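You operate a simulated robot arm through the tools that you are given. There is no shell and no other tool.

Carry out the task below with a simulated robot arm. There is one attempt and no reset: what you move stays moved.

## Task
Put things in order on the top of the work table. At the end: the beige pad stands where the clear sample cup stood; the clear sample cup is on the brown small box (marked "Lot 57"); the white square tube from the top of the work table stands on top of the cream filter; the teal pad from the top of the work table stands on top of the beige tape roll (marked "PAPER"); whatever was shut is shut again. Leave all else as you found it, and nothing knocked over. Set down upright: sample cup.

The check looks at the end state, three seconds after you hand in, the way a careful person would. Anything else that was tipped, shoved, dropped, spilled or broken makes it a failure.

## Robot
A 6-joint arm with a two-finger parallel gripper, fixed in place. Base frame: the origin is on the floor under the middle of its stand, x ahead of it, y to its left, z up; the work surface is at about z = 0.8. Units: m, rad, N and s.
With the tool pointing down near the work surface it reaches from about 0.34 to 0.76 m from the base axis. Its first joint turns from -1.152 to 1.152 rad. Payload 2.45 kg.
Tool frame: the origin (TCP) lies between the finger pads and is the grasp point; the fingertips stand 0.024 m ahead of it; z points along the fingers, y is the line along which they close. Largest opening 0.068 m; finger width 0.017, thickness 0.01; the body of the gripper, 0.04 by 0.07 m, starts 0.041 m behind the TCP.
Orientation is that of the tool frame in the base frame, as a unit quaternion [x, y, z, w]. With the fingers straight down and closing along the base's y, the tool's x points along the base's -x, its y along +y and its z along -z.

## Interface
- The arm moves only by the tool apply_moves. Its argument "deltas" is a list of rows, each a list of 7 numbers: the shift along the tool's x, y, z in cm, then the turn, a rotation vector about the tool's x, y, z in rad, then the opening, from 0 (shut) to 1 (fully open). In form: [[x, y, z, ax, ay, az, gripper], ...]. A call has 1 to 20 rows; each row shifts and turns the commanded pose from where the row before left it, along the tool's axes as they then stand. A row lasts 0.2 s, in which the tool goes at most 0.05 m and 0.15 rad; a call with a longer step from one row to the next is refused whole, and so is a gripper value outside its range. A pose out of reach is approached as far as the arm can. The call stops where the force on the tool passes 40 N (or 10 N more than at its start, if that is more) or the arm is blocked; 0.2 s more then pass. The fingers move at their own pace (about 0.108 m/s each) and stop on an object; they squeeze with about 45 N. The grip force told is the motor's: it shows also when the fingers shut on nothing. Time passes only in rows, and 0.2 s behind the last, so rows that do not move let the fingers close. The reply holds the time, the measured pose of the TCP, the force on the tool along the base axes, the opening and the grip force, in the units named above and with some noise, with the torque about the TCP (base axes, N m) and any sound that the robot's microphone picked up.
- Cameras (640 x 400 px; columns grow to the right, rows downward): "scene" is fixed at [0.1777, 0.4358, 1.4499]; the picture's right is [-0.54, -0.84, 0.00], its down [-0.60, 0.38, -0.71] and it looks along [0.59, -0.38, -0.71] (base axes); focal length 312 px, centre (320, 200). "wrist" rides on the gripper at [0.084, 0.011, -0.075] in the tool frame; the picture's right is [-0.13, 0.99, 0.00], its down [-0.60, -0.08, -0.79] and it looks along [-0.79, -0.10, 0.61] (tool axes); focal length 251 px, centre (320, 200). There is no depth. A picture from a camera that has moved, and an enlarged one, comes with that camera's place and axes in the base frame and with its lens.
- snapshot(camera): a new picture of that camera. The clock stands still meanwhile.
- enlarge(camera, box): a new picture of the part [left, top, right, bottom] of that camera's present view, enlarged. The clock stands still meanwhile.
- sign_off(): hands the job in; it is judged then, once.

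Places have to be worked out from the pictures, the camera data and where the tool is seen. Open the gripper and draw the arm clear of the work before you hand the job in, unless the task says otherwise.

The tools are called after ">>>" as a command line: name --pt "numbers of a row" for each row, then --argument value for the rest, lists and objects as JSON in quotes. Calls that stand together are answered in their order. apply_moves: Moves the arm, as the interface text tells. Its arguments: {"type":"object","properties":{"deltas":{"type":"array","items":{"type":"array","items":{"type":"number"}}}},"required":["deltas"]} The other tools are called the same way: snapshot (camera) takes a picture; enlarge (camera, box) takes an enlarged picture of a part of a camera's view; sign_off () hands the job in.

At the start:

```text
time_s: 0.0
ee_pos: [0.4426, -0.0493, 1.0943]
tool_rot: [0.0, 1.0, 0.001, 0.001]
contact_force: [0.0, -0.2, -0.9]
moment: [-0.02, -0.01, 0.04]
finger_gap: 0.0681
gripper_force: 0.0
```

scene: 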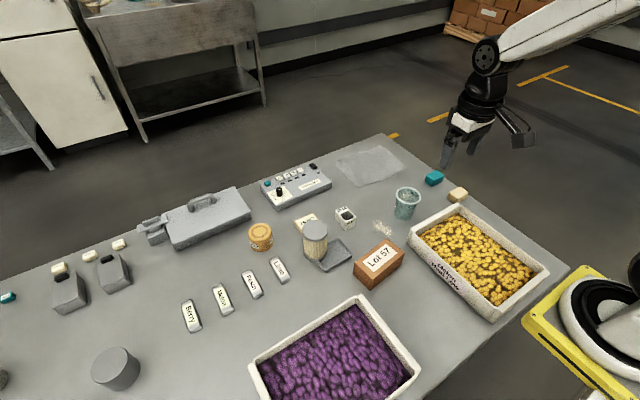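
wrist: 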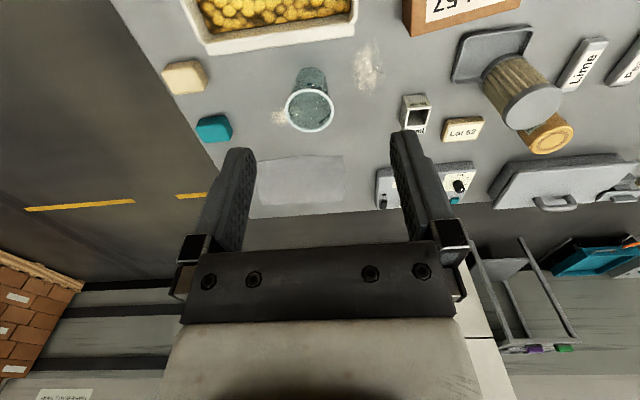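

I start by looking at the scene more closely in both cameras, before moving anything.

>>> enlarge --camera "scene" --box '[240, 140, 480, 290]'

>>> enlarge --camera "scene" --box '[0, 170, 240, 320]'

>>> enlarge --camera "wrist" --box '[150, 0, 470, 200]'

>>> enlarge --camera "wrist" --box '[360, 0, 640, 220]'

```text
2.67 times, centred on (360, 215) of scene
camera zoom: at [0.1777, 0.4358, 1.4499], right [-0.54, -0.84, 0.0], down [-0.6, 0.38, -0.71], along [0.59, -0.38, -0.71], focal length 831 px, centre (213, 160)
```

zoom: 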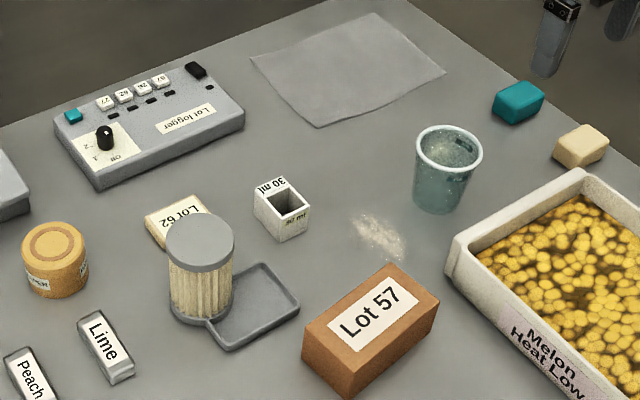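

```text
2.67 times, centred on (120, 245) of scene
camera zoom: at [0.1777, 0.4358, 1.4499], right [-0.54, -0.84, 0.0], down [-0.6, 0.38, -0.71], along [0.59, -0.38, -0.71], focal length 831 px, centre (853, 80)
```

zoom: 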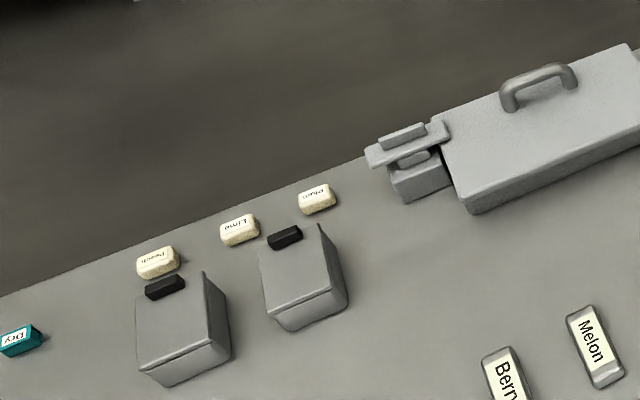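

```text
2.00 times, centred on (310, 100) of wrist
camera zoom: at [0.3574, -0.0373, 1.171], right [0.13, 0.99, 0.0], down [0.6, -0.08, 0.79], along [0.79, -0.1, -0.61], focal length 503 px, centre (340, 400)
```

zoom: 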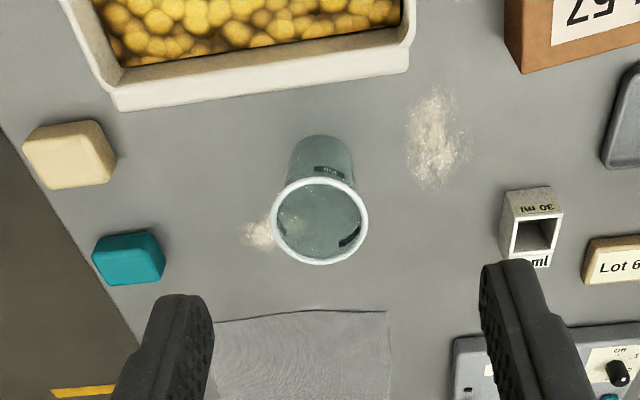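

```text
1.82 times, centred on (500, 110) of wrist
camera zoom: at [0.3574, -0.0373, 1.171], right [0.13, 0.99, 0.0], down [0.6, -0.08, 0.79], along [0.79, -0.1, -0.61], focal length 457 px, centre (-7, 364)
```

zoom: 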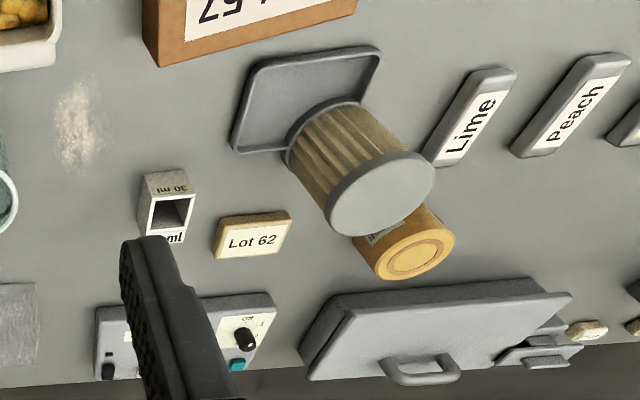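

I'll zoom in on labels and the far items to tell apart the pads, roll and tube.

>>> enlarge --camera "scene" --box '[240, 200, 350, 290]'

>>> enlarge --camera "scene" --box '[0, 230, 140, 400]'

>>> enlarge --camera "scene" --box '[380, 150, 480, 230]'

>>> enlarge --camera "scene" --box '[130, 150, 340, 260]'

>>> enlarge --camera "scene" --box '[60, 0, 300, 150]'

```text
4.44 times, centred on (295, 245) of scene
camera zoom: at [0.1777, 0.4358, 1.4499], right [-0.54, -0.84, 0.0], down [-0.6, 0.38, -0.71], along [0.59, -0.38, -0.71], focal length 1385 px, centre (431, 0)
```

zoom: 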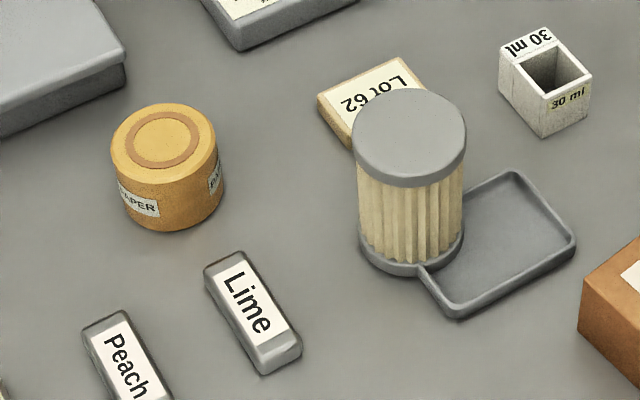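

```text
2.35 times, centred on (70, 315) of scene
camera zoom: at [0.1777, 0.4358, 1.4499], right [-0.54, -0.84, 0.0], down [-0.6, 0.38, -0.71], along [0.59, -0.38, -0.71], focal length 733 px, centre (908, -71)
```

zoom: 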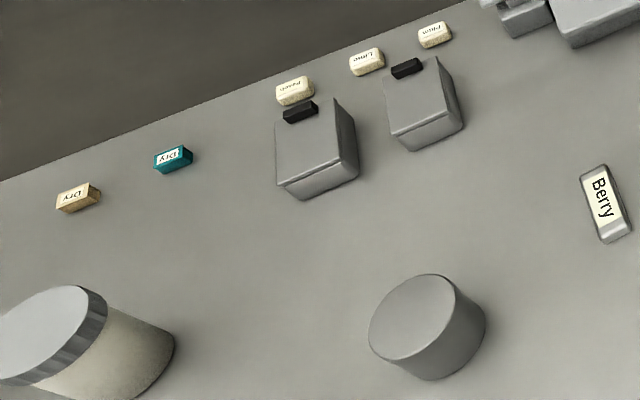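

```text
5.00 times, centred on (430, 190) of scene
camera zoom: at [0.1777, 0.4358, 1.4499], right [-0.54, -0.84, 0.0], down [-0.6, 0.38, -0.71], along [0.59, -0.38, -0.71], focal length 1558 px, centre (-230, 250)
```

zoom: 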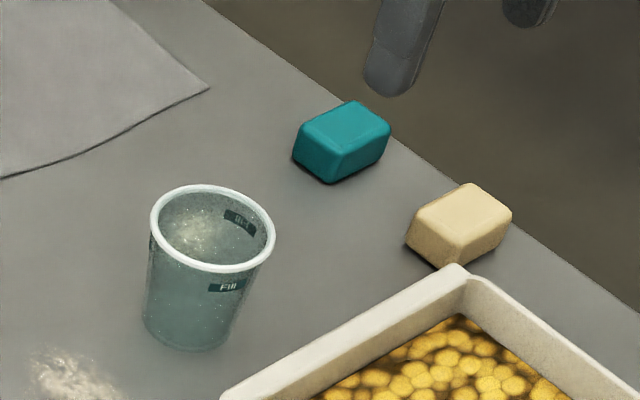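

```text
3.05 times, centred on (235, 205) of scene
camera zoom: at [0.1777, 0.4358, 1.4499], right [-0.54, -0.84, 0.0], down [-0.6, 0.38, -0.71], along [0.59, -0.38, -0.71], focal length 950 px, centre (579, 185)
```

zoom: 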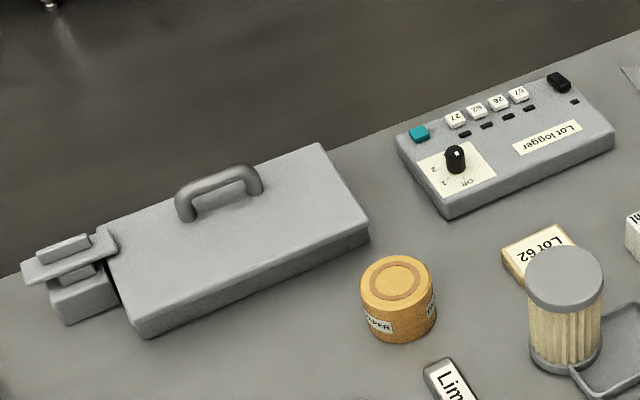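

```text
2.67 times, centred on (180, 75) of scene
camera zoom: at [0.1777, 0.4358, 1.4499], right [-0.54, -0.84, 0.0], down [-0.6, 0.38, -0.71], along [0.59, -0.38, -0.71], focal length 831 px, centre (693, 533)
```

zoom: 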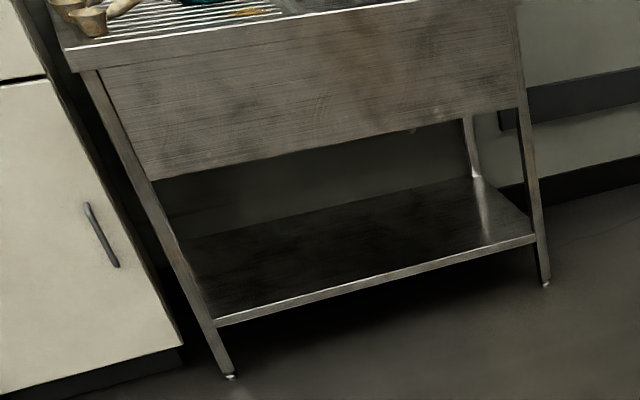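

The cup (clear, "Fill" line) sits near (0.54,-0.08), beige pad about (0.51,-0.25), teal pad about (0.60,-0.25), tube about (0.61,0.08), filter about (0.58,0.19), roll about (0.68,0.30), brown box about (0.44,0.10). I move the wrist camera a little lower toward the cup to measure.

>>> apply_moves --pt "0.4 -2 3 0 0 0 1" --pt "0.4 -2 3 0 0 0 1" --pt "0.4 -1 3 0 0 0 1" --pt "0 0 0 0 0 0 1"

>>> snapshot --camera "wrist"

>>> enlarge --camera "wrist" --box '[200, 40, 440, 190]'

```text
time_s: 1.0
ee_pos: [0.4306, -0.0981, 1.004]
tool_rot: [0.0, 1.0, 0.0, 0.001]
contact_force: [0.3, -0.5, -0.4]
moment: [-0.01, 0.01, -0.02]
finger_gap: 0.0679
gripper_force: 0.1
```

```text
taken
camera wrist: at [0.3451, -0.0855, 1.0803], right [0.13, 0.99, 0.0], down [0.6, -0.08, 0.79], along [0.79, -0.1, -0.61], focal length 251 px, centre (320, 200)
```

wrist: 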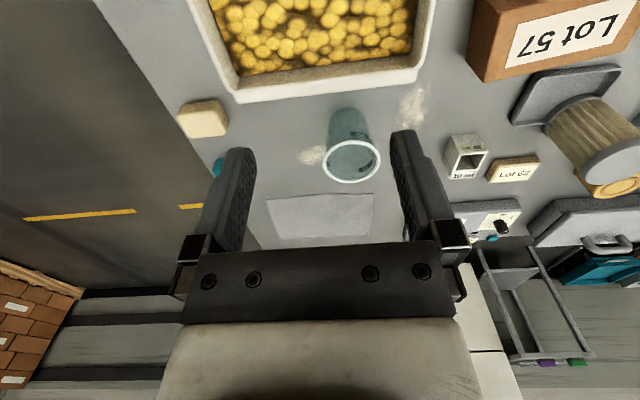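

```text
2.67 times, centred on (320, 115) of wrist
camera zoom: at [0.3451, -0.0855, 1.0803], right [0.13, 0.99, 0.0], down [0.6, -0.08, 0.79], along [0.79, -0.1, -0.61], focal length 670 px, centre (320, 427)
```

zoom: 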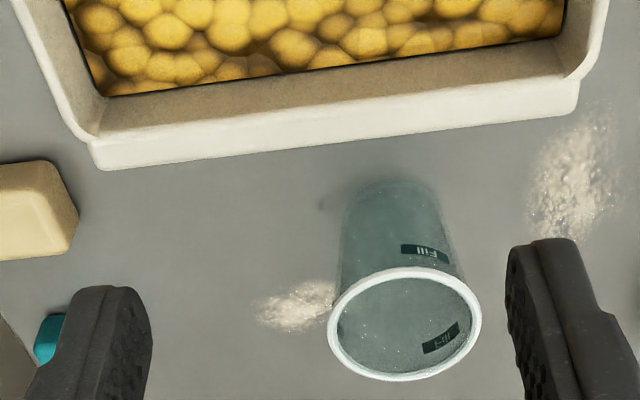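

Triangulating both views: cup rim centre ≈ (0.543, -0.076, 0.877), rim about 0.064 wide, so straddling it leaves only ~2 mm per side. I move above the cup, staying 3 cm over the rim, to check the alignment.

>>> apply_moves --pt "-4 0.8 0 0 0 0 1" --pt "-4 0.8 0 0 0 0 1" --pt "-3.2 0.6 1 0 0 0 1" --pt "0 0 3 0 0 0 1" --pt "0 0 3 0 0 0 1" --pt "0 0 0 0 0 0 1"

>>> snapshot --camera "wrist"

>>> enlarge --camera "wrist" --box '[220, 60, 420, 185]'

>>> enlarge --camera "scene" --box '[360, 130, 480, 230]'

```text
time_s: 2.4
ee_pos: [0.5436, -0.0751, 0.9346]
tool_rot: [0.0, 1.0, 0.0, 0.0]
contact_force: [-0.4, -0.5, -0.7]
moment: [0.0, 0.02, 0.02]
finger_gap: 0.0681
gripper_force: 0.1
```

```text
taken
camera wrist: at [0.4581, -0.0637, 1.01], right [0.13, 0.99, 0.0], down [0.6, -0.08, 0.79], along [0.79, -0.1, -0.61], focal length 251 px, centre (320, 200)
```

wrist: 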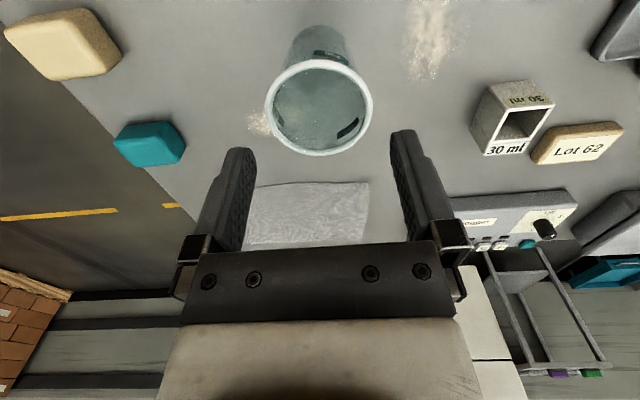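

```text
3.20 times, centred on (320, 122) of wrist
camera zoom: at [0.4581, -0.0637, 1.01], right [0.13, 0.99, 0.0], down [0.6, -0.08, 0.79], along [0.79, -0.1, -0.61], focal length 805 px, centre (320, 448)
```

zoom: 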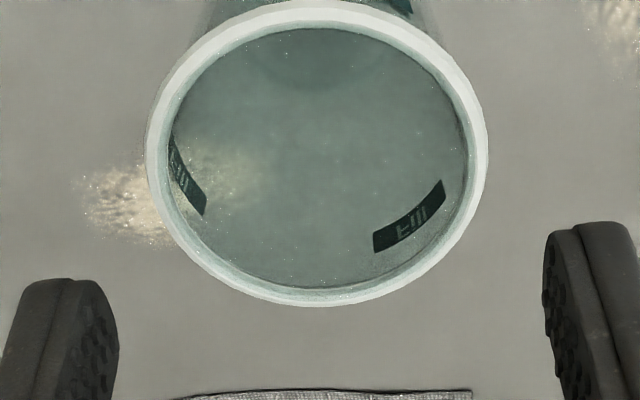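

```text
4.00 times, centred on (420, 180) of scene
camera zoom: at [0.1777, 0.4358, 1.4499], right [-0.54, -0.84, 0.0], down [-0.6, 0.38, -0.71], along [0.59, -0.38, -0.71], focal length 1247 px, centre (-80, 280)
```

zoom: 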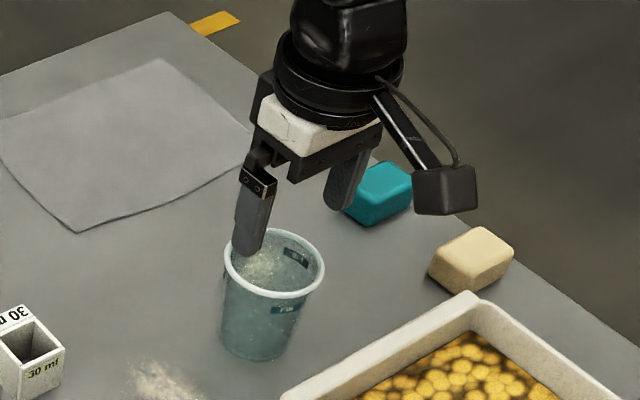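

The rim centre works out to ≈ (0.546, -0.075), 0.063 wide, and the cup looks empty; the gripper is nearly centred. I lower to just above the rim and re-check the two gaps.

>>> apply_moves --pt "-0.25 0 1.2 0 0 0 1" --pt "0 0 1.2 0 0 0 1" --pt "0 0 0 0 0 0 1"

>>> enlarge --camera "wrist" --box '[210, 40, 430, 180]'

>>> enlarge --camera "scene" --box '[380, 160, 460, 220]'

```text
time_s: 3.2
ee_pos: [0.5457, -0.0753, 0.9103]
tool_rot: [0.0, 1.0, 0.0, 0.002]
contact_force: [-0.1, -0.1, 0.7]
moment: [-0.04, 0.0, 0.01]
finger_gap: 0.0681
gripper_force: 0.1
```

```text
2.86 times, centred on (320, 110) of wrist
camera zoom: at [0.4612, -0.0646, 0.9868], right [0.13, 0.99, 0.0], down [0.6, -0.08, 0.79], along [0.79, -0.1, -0.61], focal length 718 px, centre (320, 457)
```

zoom: 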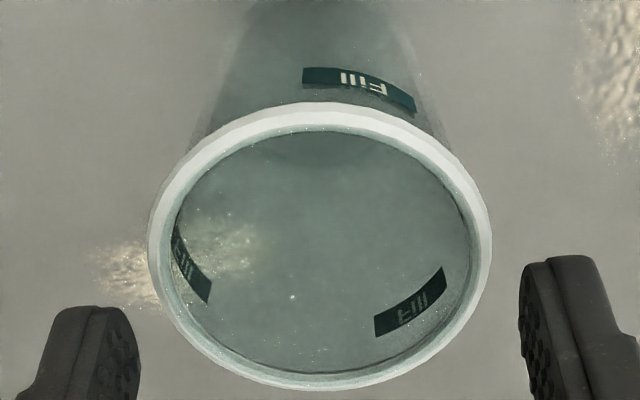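

```text
6.67 times, centred on (420, 190) of scene
camera zoom: at [0.1777, 0.4358, 1.4499], right [-0.54, -0.84, 0.0], down [-0.6, 0.38, -0.71], along [0.59, -0.38, -0.71], focal length 2078 px, centre (-347, 267)
```

zoom: 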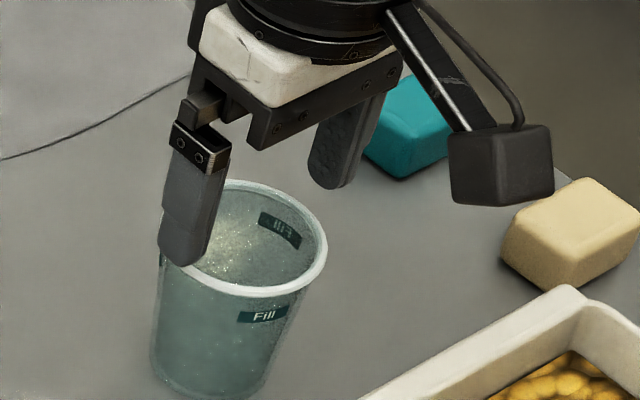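

Both estimates agree: cup centre y ≈ -0.075, fingers within about 0.6 mm of it. I nudge by -0.6 mm and lower just past the rim in small steps, watching the force.

>>> apply_moves --pt "-0.08 -0.06 0.3 0 0 0 1" --pt "0 0 0.3 0 0 0 1" --pt "0 0 0.3 0 0 0 1" --pt "0 0 0.3 0 0 0 1" --pt "0 0 0 0 0 0 1"

>>> enlarge --camera "wrist" --box '[210, 40, 430, 180]'

>>> enlarge --camera "scene" --box '[380, 160, 460, 220]'

```text
time_s: 4.4
ee_pos: [0.5451, -0.0779, 0.8967]
tool_rot: [0.0, 1.0, 0.0, 0.001]
contact_force: [-0.1, 0.4, -0.5]
moment: [-0.01, -0.01, -0.02]
finger_gap: 0.0675
gripper_force: 0.0
```

```text
2.86 times, centred on (320, 110) of wrist
camera zoom: at [0.4614, -0.0664, 0.9743], right [0.13, 0.99, 0.0], down [0.6, -0.08, 0.79], along [0.79, -0.1, -0.61], focal length 718 px, centre (320, 457)
```

zoom: 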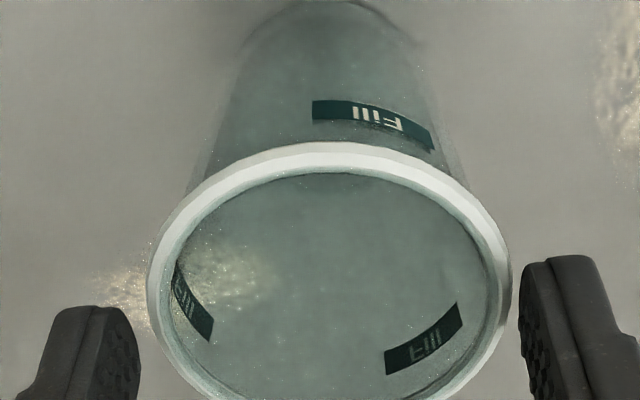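

```text
6.67 times, centred on (420, 190) of scene
camera zoom: at [0.1777, 0.4358, 1.4499], right [-0.54, -0.84, 0.0], down [-0.6, 0.38, -0.71], along [0.59, -0.38, -0.71], focal length 2078 px, centre (-347, 267)
```

zoom: 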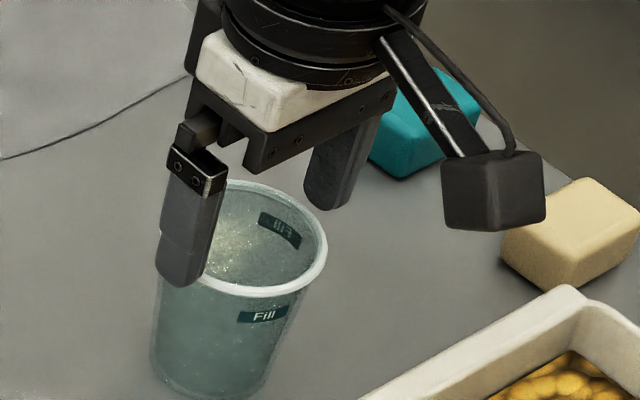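

The gaps on both sides now look equal (about 1.7 mm each) and no contact force shows. I continue down 2.4 cm.

>>> apply_moves --pt "0 0 0.3 0 0 0 1" --pt "0 0 0.3 0 0 0 1" --pt "0 0 0.3 0 0 0 1" --pt "0 0 0 0 0 0 1"

>>> enlarge --camera "wrist" --box '[210, 60, 430, 200]'

>>> enlarge --camera "scene" --box '[380, 160, 460, 220]'

```text
time_s: 5.4
ee_pos: [0.5456, -0.0786, 0.8897]
tool_rot: [0.0, 1.0, 0.0, 0.001]
contact_force: [-0.1, -0.4, 0.6]
moment: [-0.03, 0.0, 0.0]
finger_gap: 0.0682
gripper_force: 0.0
```

```text
2.86 times, centred on (320, 130) of wrist
camera zoom: at [0.4609, -0.0663, 0.9656], right [0.13, 0.99, 0.0], down [0.6, -0.08, 0.79], along [0.79, -0.1, -0.61], focal length 718 px, centre (320, 400)
```

zoom: 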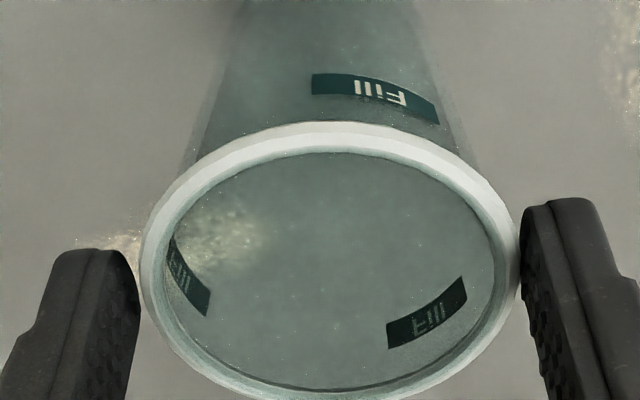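

```text
6.67 times, centred on (420, 190) of scene
camera zoom: at [0.1777, 0.4358, 1.4499], right [-0.54, -0.84, 0.0], down [-0.6, 0.38, -0.71], along [0.59, -0.38, -0.71], focal length 2078 px, centre (-347, 267)
```

zoom: 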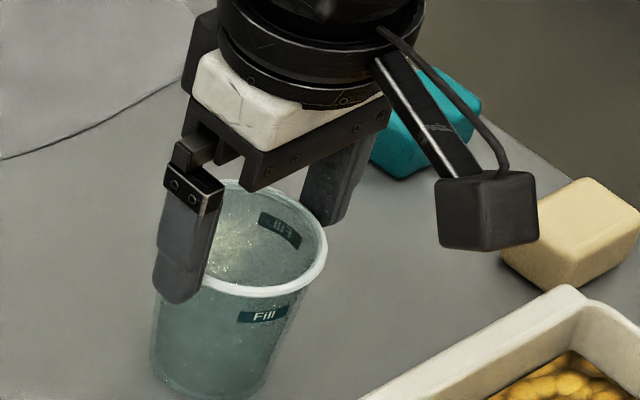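

Still centred and contact-free. I go down another 1.6 cm and look again before closing.

>>> apply_moves --pt "0 0 0.4 0 0 0 1" --pt "0 0 0.4 0 0 0 1" --pt "0 0 0.4 0 0 0 1" --pt "0 0 0.4 0 0 0 1" --pt "0 0 0 0 0 0 1"

>>> enlarge --camera "wrist" --box '[210, 60, 430, 200]'

>>> enlarge --camera "scene" --box '[370, 160, 470, 240]'

```text
time_s: 6.6
ee_pos: [0.5457, -0.0774, 0.8736]
tool_rot: [0.0, 1.0, 0.0, 0.002]
contact_force: [-0.4, -0.1, -0.4]
moment: [-0.01, -0.02, -0.01]
finger_gap: 0.0681
gripper_force: 0.0
```

```text
2.86 times, centred on (320, 130) of wrist
camera zoom: at [0.4614, -0.0656, 0.9504], right [0.13, 0.99, 0.0], down [0.6, -0.08, 0.79], along [0.79, -0.1, -0.61], focal length 718 px, centre (320, 400)
```

zoom: 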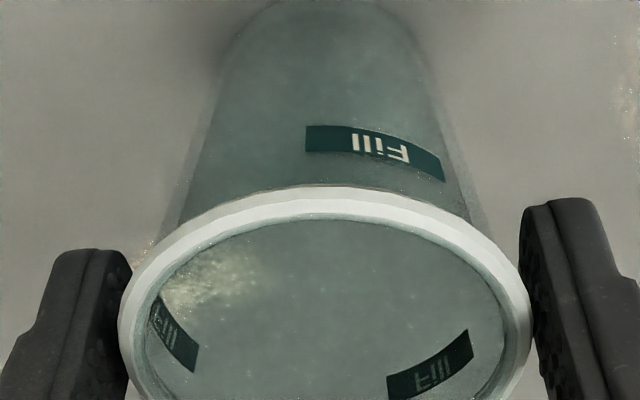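

```text
5.00 times, centred on (420, 200) of scene
camera zoom: at [0.1777, 0.4358, 1.4499], right [-0.54, -0.84, 0.0], down [-0.6, 0.38, -0.71], along [0.59, -0.38, -0.71], focal length 1558 px, centre (-180, 200)
```

zoom: 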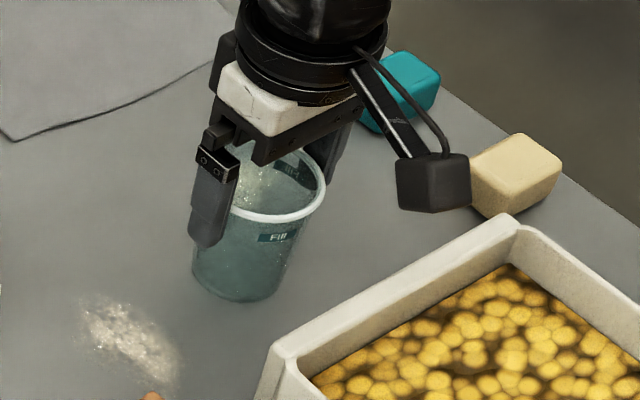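

The pads straddle the cup a few centimetres below its rim with no contact. I close now, partly commanded (0.8) so the fingers settle on the cup, and read the grip.

>>> apply_moves --pt "0 0 0 0 0 0 0.8" --pt "0 0 0 0 0 0 0.8" --pt "0 0 0 0 0 0 0.8"

>>> enlarge --camera "wrist" --box '[210, 60, 430, 200]'

```text
time_s: 7.4
ee_pos: [0.5465, -0.0771, 0.8748]
tool_rot: [-0.001, 1.0, -0.001, 0.001]
contact_force: [0.2, 0.2, -0.5]
moment: [0.03, -0.02, 0.03]
finger_gap: 0.0557
gripper_force: 13.0
```

```text
2.86 times, centred on (320, 130) of wrist
camera zoom: at [0.4612, -0.0656, 0.9504], right [0.13, 0.99, 0.0], down [0.6, -0.08, 0.79], along [0.79, -0.1, -0.61], focal length 718 px, centre (320, 400)
```

zoom: 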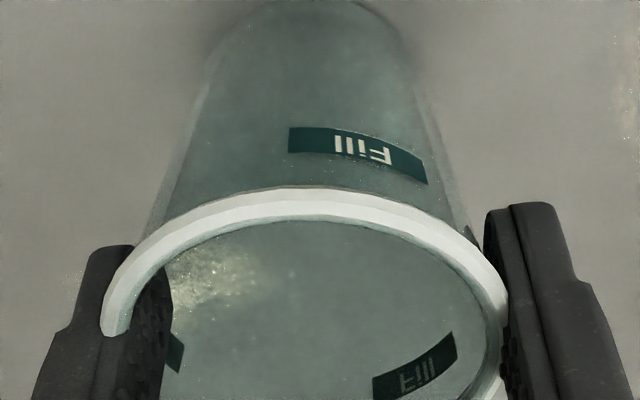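

The gap stopped at 0.0557 with 13 N, and the cup seems shifted slightly toward -y against the fingers. I look closer from both cameras before lifting.

>>> snapshot --camera "wrist"

>>> enlarge --camera "scene" --box '[380, 170, 450, 225]'

>>> enlarge --camera "wrist" --box '[230, 120, 410, 240]'

```text
taken
camera wrist: at [0.4612, -0.0656, 0.9504], right [0.13, 0.99, 0.0], down [0.6, -0.08, 0.79], along [0.79, -0.1, -0.61], focal length 251 px, centre (320, 200)
```

wrist: 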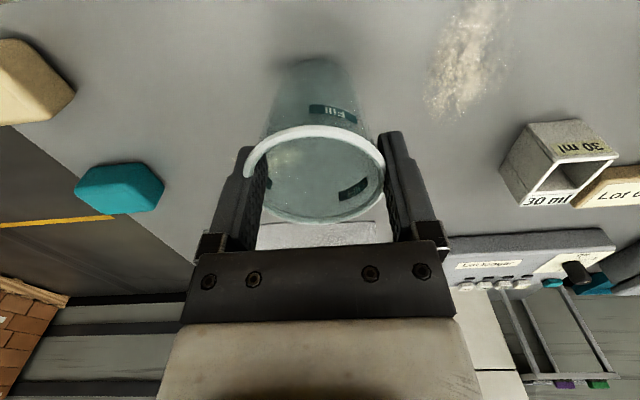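

```text
7.27 times, centred on (415, 198) of scene
camera zoom: at [0.1777, 0.4358, 1.4499], right [-0.54, -0.84, 0.0], down [-0.6, 0.38, -0.71], along [0.59, -0.38, -0.71], focal length 2267 px, centre (-371, 218)
```

zoom: 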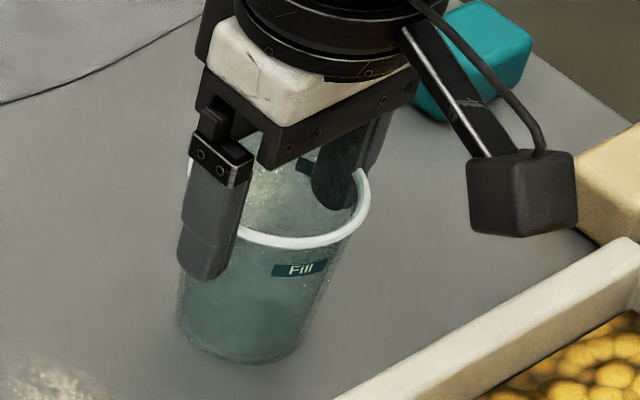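

```text
3.33 times, centred on (320, 180) of wrist
camera zoom: at [0.4612, -0.0656, 0.9504], right [0.13, 0.99, 0.0], down [0.6, -0.08, 0.79], along [0.79, -0.1, -0.61], focal length 838 px, centre (320, 267)
```

zoom: 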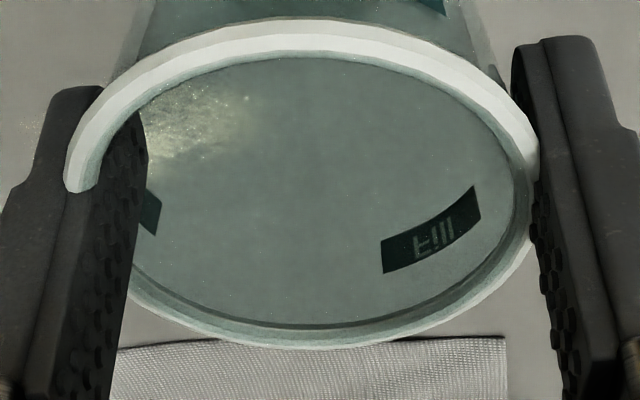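

The base has not shifted appreciably and the cup now sits centred between the fingers. I tighten the command to see whether the gap holds on the cup wall.

>>> apply_moves --pt "0 0 0 0 0 0 0.65" --pt "0 0 0 0 0 0 0.65"

>>> enlarge --camera "wrist" --box '[210, 60, 430, 200]'

```text
time_s: 8.0
ee_pos: [0.5468, -0.0777, 0.8743]
tool_rot: [0.0, 1.0, 0.0, 0.001]
contact_force: [0.7, 1.1, 0.9]
moment: [-0.05, -0.06, 0.0]
finger_gap: 0.055
gripper_force: 44.8
```

```text
2.86 times, centred on (320, 130) of wrist
camera zoom: at [0.4612, -0.0656, 0.9505], right [0.13, 0.99, 0.0], down [0.6, -0.08, 0.79], along [0.79, -0.1, -0.61], focal length 718 px, centre (320, 400)
```

zoom: 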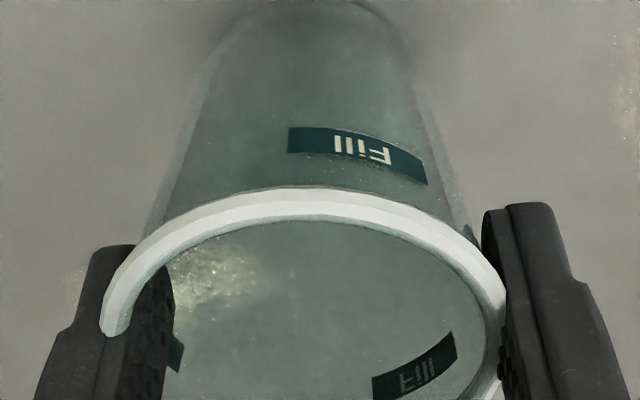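

The grip is firm (gap 0.055, 45 N). I lift 2 cm slowly first and check that the cup comes along upright.

>>> apply_moves --pt "0 0 -0.5 0 0 0 0.65" --pt "0 0 -0.5 0 0 0 0.65" --pt "0 0 -0.5 0 0 0 0.65" --pt "0 0 -0.5 0 0 0 0.65" --pt "0 0 0 0 0 0 0.65"

>>> snapshot --camera "wrist"

>>> enlarge --camera "scene" --box '[370, 150, 470, 240]'

```text
time_s: 9.2
ee_pos: [0.546, -0.0779, 0.8937]
tool_rot: [0.0, 1.0, 0.0, 0.0]
contact_force: [0.0, -0.2, -0.9]
moment: [-0.03, 0.01, 0.0]
finger_gap: 0.0552
gripper_force: 45.2
```

```text
taken
camera wrist: at [0.4617, -0.0658, 0.9706], right [0.13, 0.99, 0.0], down [0.6, -0.08, 0.79], along [0.79, -0.1, -0.61], focal length 251 px, centre (320, 200)
```

wrist: 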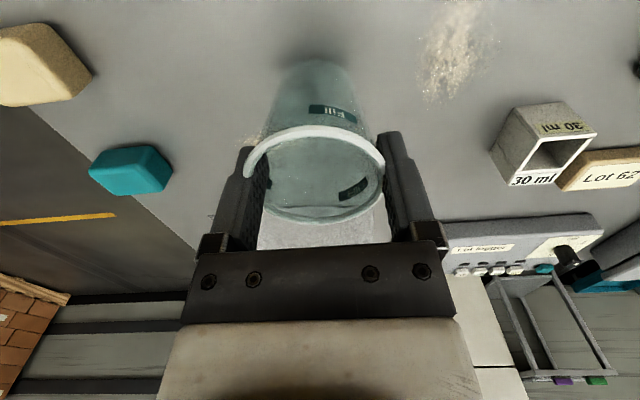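

```text
4.44 times, centred on (420, 195) of scene
camera zoom: at [0.1777, 0.4358, 1.4499], right [-0.54, -0.84, 0.0], down [-0.6, 0.38, -0.71], along [0.59, -0.38, -0.71], focal length 1385 px, centre (-124, 222)
```

zoom: 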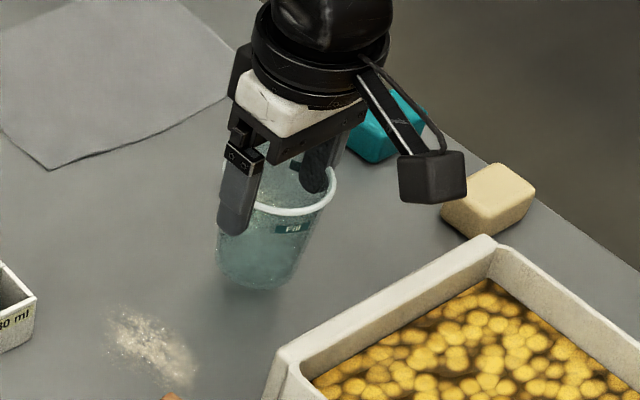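

The cup rises upright in the fingers. I lift further and back off to get a view of the brown box.

>>> apply_moves --pt "0 0 -3.9 0 0 0 0.65" --pt "0 0 -3.9 0 0 0 0.65" --pt "0 0 -3.9 0 0 0 0.65" --pt "0 0 -3.9 0 0 0 0.65" --pt "3.6 1.7 0 0 0 0 0.65" --pt "3.6 1.7 0 0 0 0 0.65" --pt "3.6 1.7 0 0 0 0 0.65" --pt "3.6 1.7 0 0 0 0 0.65" --pt "0 0 0 0 0 0 0.65" --pt "0 0 0 0 0 0 0.65"

>>> snapshot --camera "wrist"

>>> snapshot --camera "scene"

```text
time_s: 11.4
ee_pos: [0.4027, -0.0106, 1.0488]
tool_rot: [0.0, 1.0, 0.001, 0.001]
contact_force: [-0.6, 0.7, 0.4]
moment: [-0.02, 0.0, -0.01]
finger_gap: 0.0548
gripper_force: 45.2
```

```text
taken
camera wrist: at [0.3187, 0.0015, 1.1256], right [0.13, 0.99, 0.0], down [0.6, -0.08, 0.79], along [0.79, -0.1, -0.61], focal length 251 px, centre (320, 200)
```

wrist: 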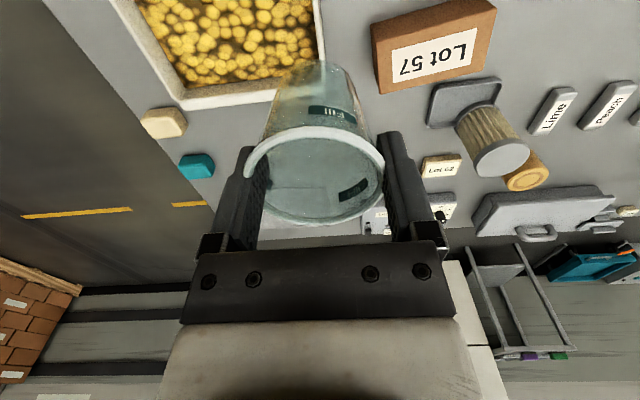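

```text
taken
```

scene: 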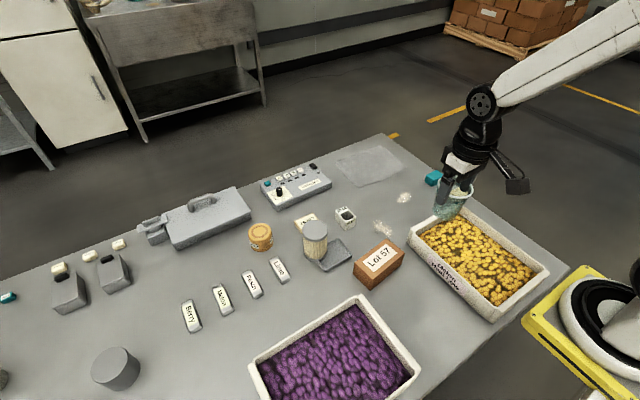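

Cup in hand, upright. I enlarge the brown box in both views to triangulate its top.

>>> enlarge --camera "wrist" --box '[350, 0, 530, 112]'

>>> enlarge --camera "scene" --box '[335, 225, 425, 300]'

```text
3.56 times, centred on (440, 56) of wrist
camera zoom: at [0.3187, 0.0015, 1.1256], right [0.13, 0.99, 0.0], down [0.6, -0.08, 0.79], along [0.79, -0.1, -0.61], focal length 894 px, centre (-107, 712)
```

zoom: 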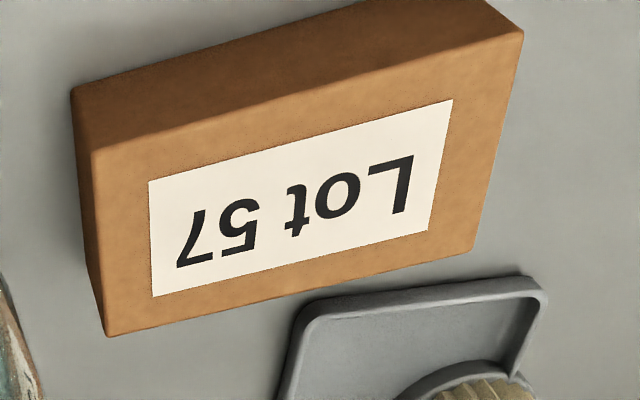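

```text
5.33 times, centred on (380, 262) of scene
camera zoom: at [0.1777, 0.4358, 1.4499], right [-0.54, -0.84, 0.0], down [-0.6, 0.38, -0.71], along [0.59, -0.38, -0.71], focal length 1662 px, centre (0, -133)
```

zoom: 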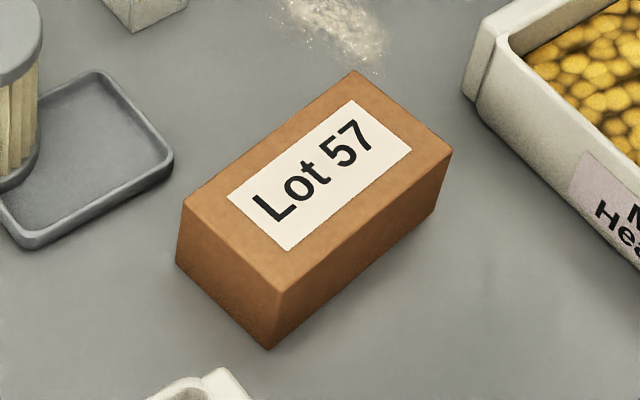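

Box top triangulates to centre ≈ (0.448, 0.100), z ≈ 0.8515, about 0.056 × 0.107 m – just wide enough for the 0.05 m cup base. I carry the cup over it and stop about 2 cm above.

>>> apply_moves --pt "-1.5 3.667 0 0 0 0 0.65" --pt "-1.5 3.667 0 0 0 0 0.65" --pt "-1.5 3.667 0 0 0 0 0.65" --pt "0 0 2.5 0 0 0 0.65" --pt "0 0 2.5 0 0 0 0.65" --pt "0 0 2.5 0 0 0 0.65" --pt "0 0 2.5 0 0 0 0.65" --pt "0 0 0 0 0 0 0.65" --pt "0 0 0 0 0 0 0.65"

>>> enlarge --camera "scene" --box '[320, 190, 440, 300]'

>>> snapshot --camera "wrist"

```text
time_s: 13.4
ee_pos: [0.4463, 0.1005, 0.9492]
tool_rot: [0.001, 1.0, 0.0, 0.002]
contact_force: [0.5, 0.2, -0.3]
moment: [0.02, 0.0, 0.01]
finger_gap: 0.0549
gripper_force: 45.4
```

```text
3.64 times, centred on (380, 245) of scene
camera zoom: at [0.1777, 0.4358, 1.4499], right [-0.54, -0.84, 0.0], down [-0.6, 0.38, -0.71], along [0.59, -0.38, -0.71], focal length 1134 px, centre (102, 36)
```

zoom: 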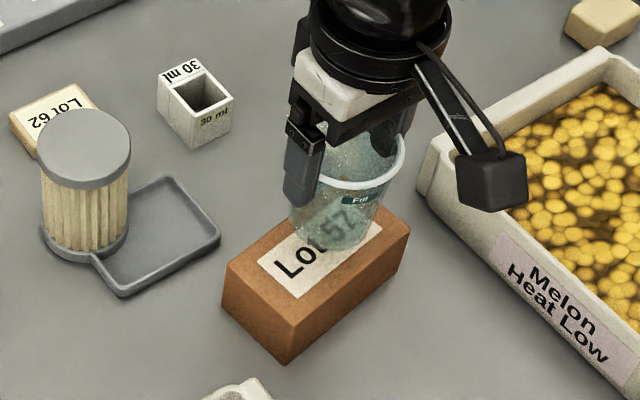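

```text
taken
camera wrist: at [0.3624, 0.1119, 1.0257], right [0.13, 0.99, 0.0], down [0.6, -0.08, 0.79], along [0.79, -0.1, -0.61], focal length 251 px, centre (320, 200)
```

wrist: 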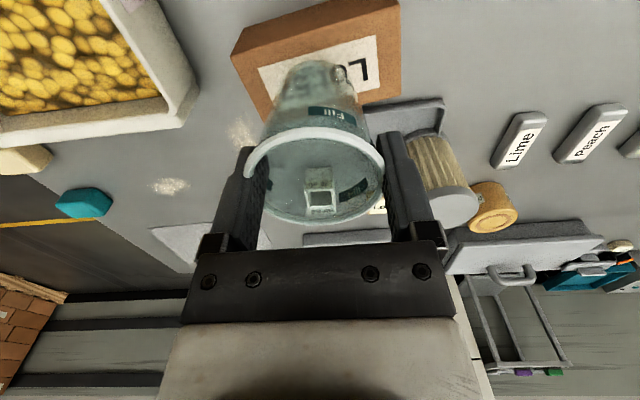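

I check the cup base against the box edges closely before the final lowering.

>>> enlarge --camera "scene" --box '[370, 215, 440, 275]'

>>> enlarge --camera "wrist" --box '[220, 0, 420, 130]'

```text
6.67 times, centred on (405, 245) of scene
camera zoom: at [0.1777, 0.4358, 1.4499], right [-0.54, -0.84, 0.0], down [-0.6, 0.38, -0.71], along [0.59, -0.38, -0.71], focal length 2078 px, centre (-247, -100)
```

zoom: 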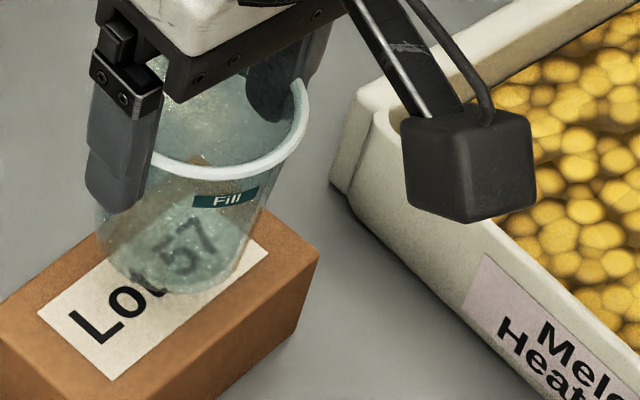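

```text
3.08 times, centred on (320, 65) of wrist
camera zoom: at [0.3624, 0.1119, 1.0257], right [0.13, 0.99, 0.0], down [0.6, -0.08, 0.79], along [0.79, -0.1, -0.61], focal length 774 px, centre (320, 615)
```

zoom: 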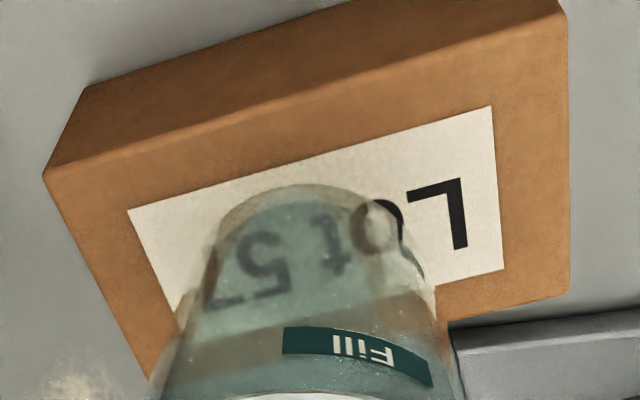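

Base lines up with the box top within ~2 mm. I lower 2 cm, then in millimetre steps watching the vertical force.

>>> apply_moves --pt "0 0 0.7 0 0 0 0.65" --pt "0 0 0.7 0 0 0 0.65" --pt "0 0 0.6 0 0 0 0.65" --pt "0 0 0 0 0 0 0.65"

>>> apply_moves --pt "0 0 0.1 0 0 0 0.65" --pt "0 0 0.1 0 0 0 0.65" --pt "0 0 0 0 0 0 0.65"

>>> enlarge --camera "scene" --box '[350, 215, 440, 290]'

```text
time_s: 14.4
ee_pos: [0.447, 0.0993, 0.9305]
tool_rot: [0.0, 1.0, 0.0, 0.001]
contact_force: [-0.5, -0.5, -0.4]
moment: [0.01, -0.01, -0.02]
finger_gap: 0.0549
gripper_force: 45.6
```

```text
time_s: 15.2
ee_pos: [0.4463, 0.1006, 0.9273]
tool_rot: [0.0, 1.0, 0.0, 0.001]
contact_force: [0.0, 0.1, -0.1]
moment: [-0.01, -0.01, -0.01]
finger_gap: 0.0546
gripper_force: 45.1
```

```text
5.33 times, centred on (395, 252) of scene
camera zoom: at [0.1777, 0.4358, 1.4499], right [-0.54, -0.84, 0.0], down [-0.6, 0.38, -0.71], along [0.59, -0.38, -0.71], focal length 1662 px, centre (-80, -80)
```

zoom: 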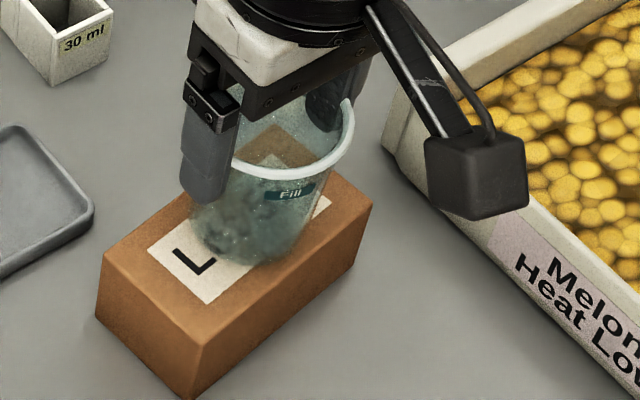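

No contact yet at TCP 0.927. I continue in 1 mm steps.

>>> apply_moves --pt "0 0 0.1 0 0 0 0.65" --pt "0 0 0 0 0 0 0.65"

>>> apply_moves --pt "0 0 0.1 0 0 0 0.65" --pt "0 0 0 0 0 0 0.65"

>>> apply_moves --pt "0 0 0.1 0 0 0 0.65" --pt "0 0 0 0 0 0 0.65"

```text
time_s: 15.8
ee_pos: [0.447, 0.1, 0.927]
tool_rot: [-0.001, 1.0, 0.0, 0.001]
contact_force: [0.9, -0.4, -0.6]
moment: [0.02, 0.01, -0.02]
finger_gap: 0.0544
gripper_force: 44.9
```

```text
time_s: 16.4
ee_pos: [0.4464, 0.1002, 0.9254]
tool_rot: [0.001, 1.0, 0.0, 0.0]
contact_force: [-0.5, -0.3, -0.9]
moment: [0.01, 0.02, 0.0]
finger_gap: 0.0548
gripper_force: 45.0
```

```text
time_s: 17.0
ee_pos: [0.4456, 0.1006, 0.9253]
tool_rot: [-0.001, 1.0, 0.0, 0.001]
contact_force: [-0.4, 0.1, -0.6]
moment: [0.0, 0.02, -0.01]
finger_gap: 0.0547
gripper_force: 45.2
```

Still free at about 0.925; I go on one millimetre at a time.

>>> apply_moves --pt "0 0 0.1 0 0 0 0.65" --pt "0 0 0 0 0 0 0.65"

>>> apply_moves --pt "0 0 0.1 0 0 0 0.65" --pt "0 0 0 0 0 0 0.65"

>>> enlarge --camera "scene" --box '[350, 215, 440, 290]'

```text
time_s: 17.6
ee_pos: [0.4457, 0.1009, 0.9245]
tool_rot: [0.0, 1.0, 0.001, 0.001]
contact_force: [-0.9, -0.5, 0.8]
moment: [0.0, 0.01, 0.02]
finger_gap: 0.0547
gripper_force: 44.5
```

```text
time_s: 18.2
ee_pos: [0.4469, 0.1005, 0.9232]
tool_rot: [0.0, 1.0, 0.0, 0.002]
contact_force: [-4.5, -0.9, 18.5]
moment: [-0.03, 0.18, -0.02]
finger_gap: 0.0544
gripper_force: 44.8
```

```text
5.33 times, centred on (395, 252) of scene
camera zoom: at [0.1773, 0.4357, 1.45], right [-0.54, -0.84, 0.0], down [-0.6, 0.38, -0.71], along [0.59, -0.38, -0.71], focal length 1662 px, centre (-80, -80)
```

zoom: 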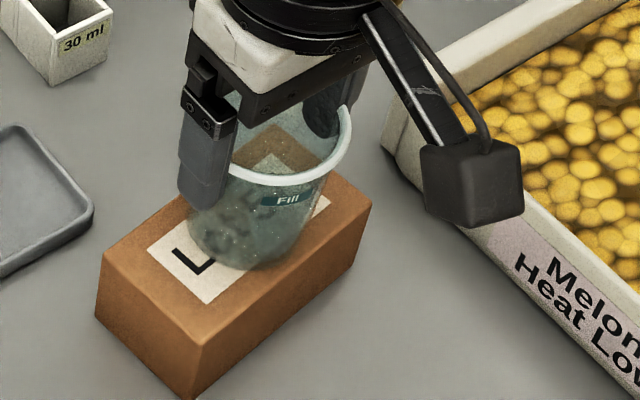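

Contact: 18.5 N upward. I back off slightly to relieve the load before releasing.

>>> apply_moves --pt "0 0 -0.07 0 0 0 0.65" --pt "0 0 0 0 0 0 0.65"

```text
time_s: 18.8
ee_pos: [0.4479, 0.1005, 0.9242]
tool_rot: [0.0, 1.0, 0.0, 0.0]
contact_force: [-1.6, -1.2, 9.8]
moment: [-0.1, -0.04, -0.04]
finger_gap: 0.0545
gripper_force: 45.4
```

>>> apply_moves --pt "0 0 -0.04 0 0 0 0.65" --pt "0 0 0 0 0 0 0.65"

```text
time_s: 19.4
ee_pos: [0.4479, 0.1012, 0.9235]
tool_rot: [0.0, 1.0, 0.0, 0.001]
contact_force: [-1.2, 0.8, 4.7]
moment: [0.07, -0.06, -0.01]
finger_gap: 0.0545
gripper_force: 45.6
```

The cup rests on the box with a light 5 N load. I open gradually.

>>> apply_moves --pt "0 0 0 0 0 0 0.8" --pt "0 0 0 0 0 0 0.85" --pt "0 0 0 0 0 0 0.92" --pt "0 0 0 0 0 0 1" --pt "0 0 0 0 0 0 1"

>>> enlarge --camera "scene" --box '[350, 200, 440, 290]'

>>> enlarge --camera "wrist" --box '[210, 60, 430, 200]'

```text
time_s: 20.6
ee_pos: [0.4478, 0.1013, 0.924]
tool_rot: [0.0, 1.0, 0.0, 0.0]
contact_force: [0.3, -0.6, -0.8]
moment: [-0.02, 0.0, 0.0]
finger_gap: 0.068
gripper_force: 0.0
```

```text
4.44 times, centred on (395, 245) of scene
camera zoom: at [0.1777, 0.4358, 1.4499], right [-0.54, -0.84, 0.0], down [-0.6, 0.38, -0.71], along [0.59, -0.38, -0.71], focal length 1385 px, centre (-13, 0)
```

zoom: 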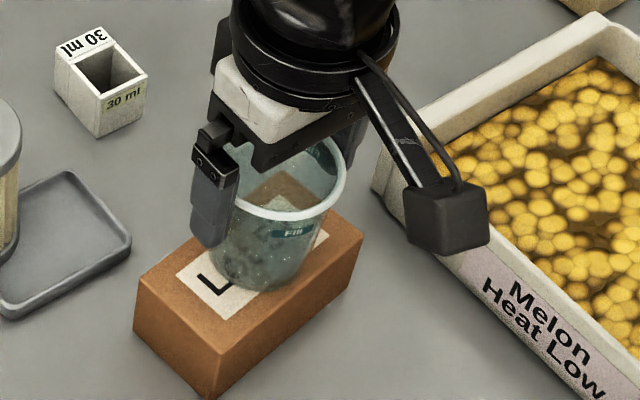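

```text
2.86 times, centred on (320, 130) of wrist
camera zoom: at [0.3624, 0.1124, 1.0], right [0.13, 0.99, 0.0], down [0.6, -0.08, 0.79], along [0.79, -0.1, -0.61], focal length 718 px, centre (320, 400)
```

zoom: 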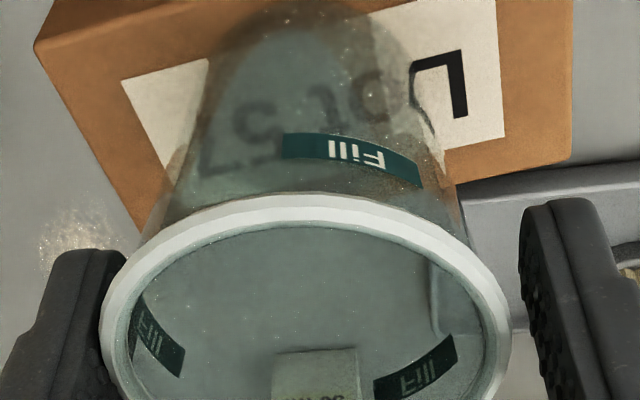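

The cup stands on the box by itself. Visually it sits ~3 mm toward -y between the open fingers, so I shift the gripper -2.5 mm to centre, then lift slowly off.

>>> apply_moves --pt "0 -0.25 0 0 0 0 1" --pt "0 0 0 0 0 0 1" --pt "0 0 -0.4 0 0 0 1" --pt "0 0 -0.4 0 0 0 1" --pt "0 0 0 0 0 0 1"

>>> enlarge --camera "wrist" --box '[210, 60, 430, 200]'

```text
time_s: 21.8
ee_pos: [0.447, 0.0984, 0.9318]
tool_rot: [0.0, 1.0, 0.0, 0.001]
contact_force: [0.0, 0.4, 0.6]
moment: [-0.03, 0.01, -0.01]
finger_gap: 0.0682
gripper_force: 0.1
```

```text
2.86 times, centred on (320, 130) of wrist
camera zoom: at [0.3619, 0.1096, 1.0078], right [0.13, 0.99, 0.0], down [0.6, -0.08, 0.79], along [0.79, -0.1, -0.61], focal length 718 px, centre (320, 400)
```

zoom: 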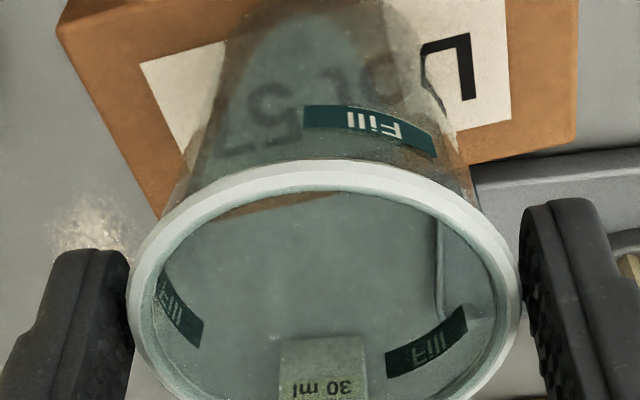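

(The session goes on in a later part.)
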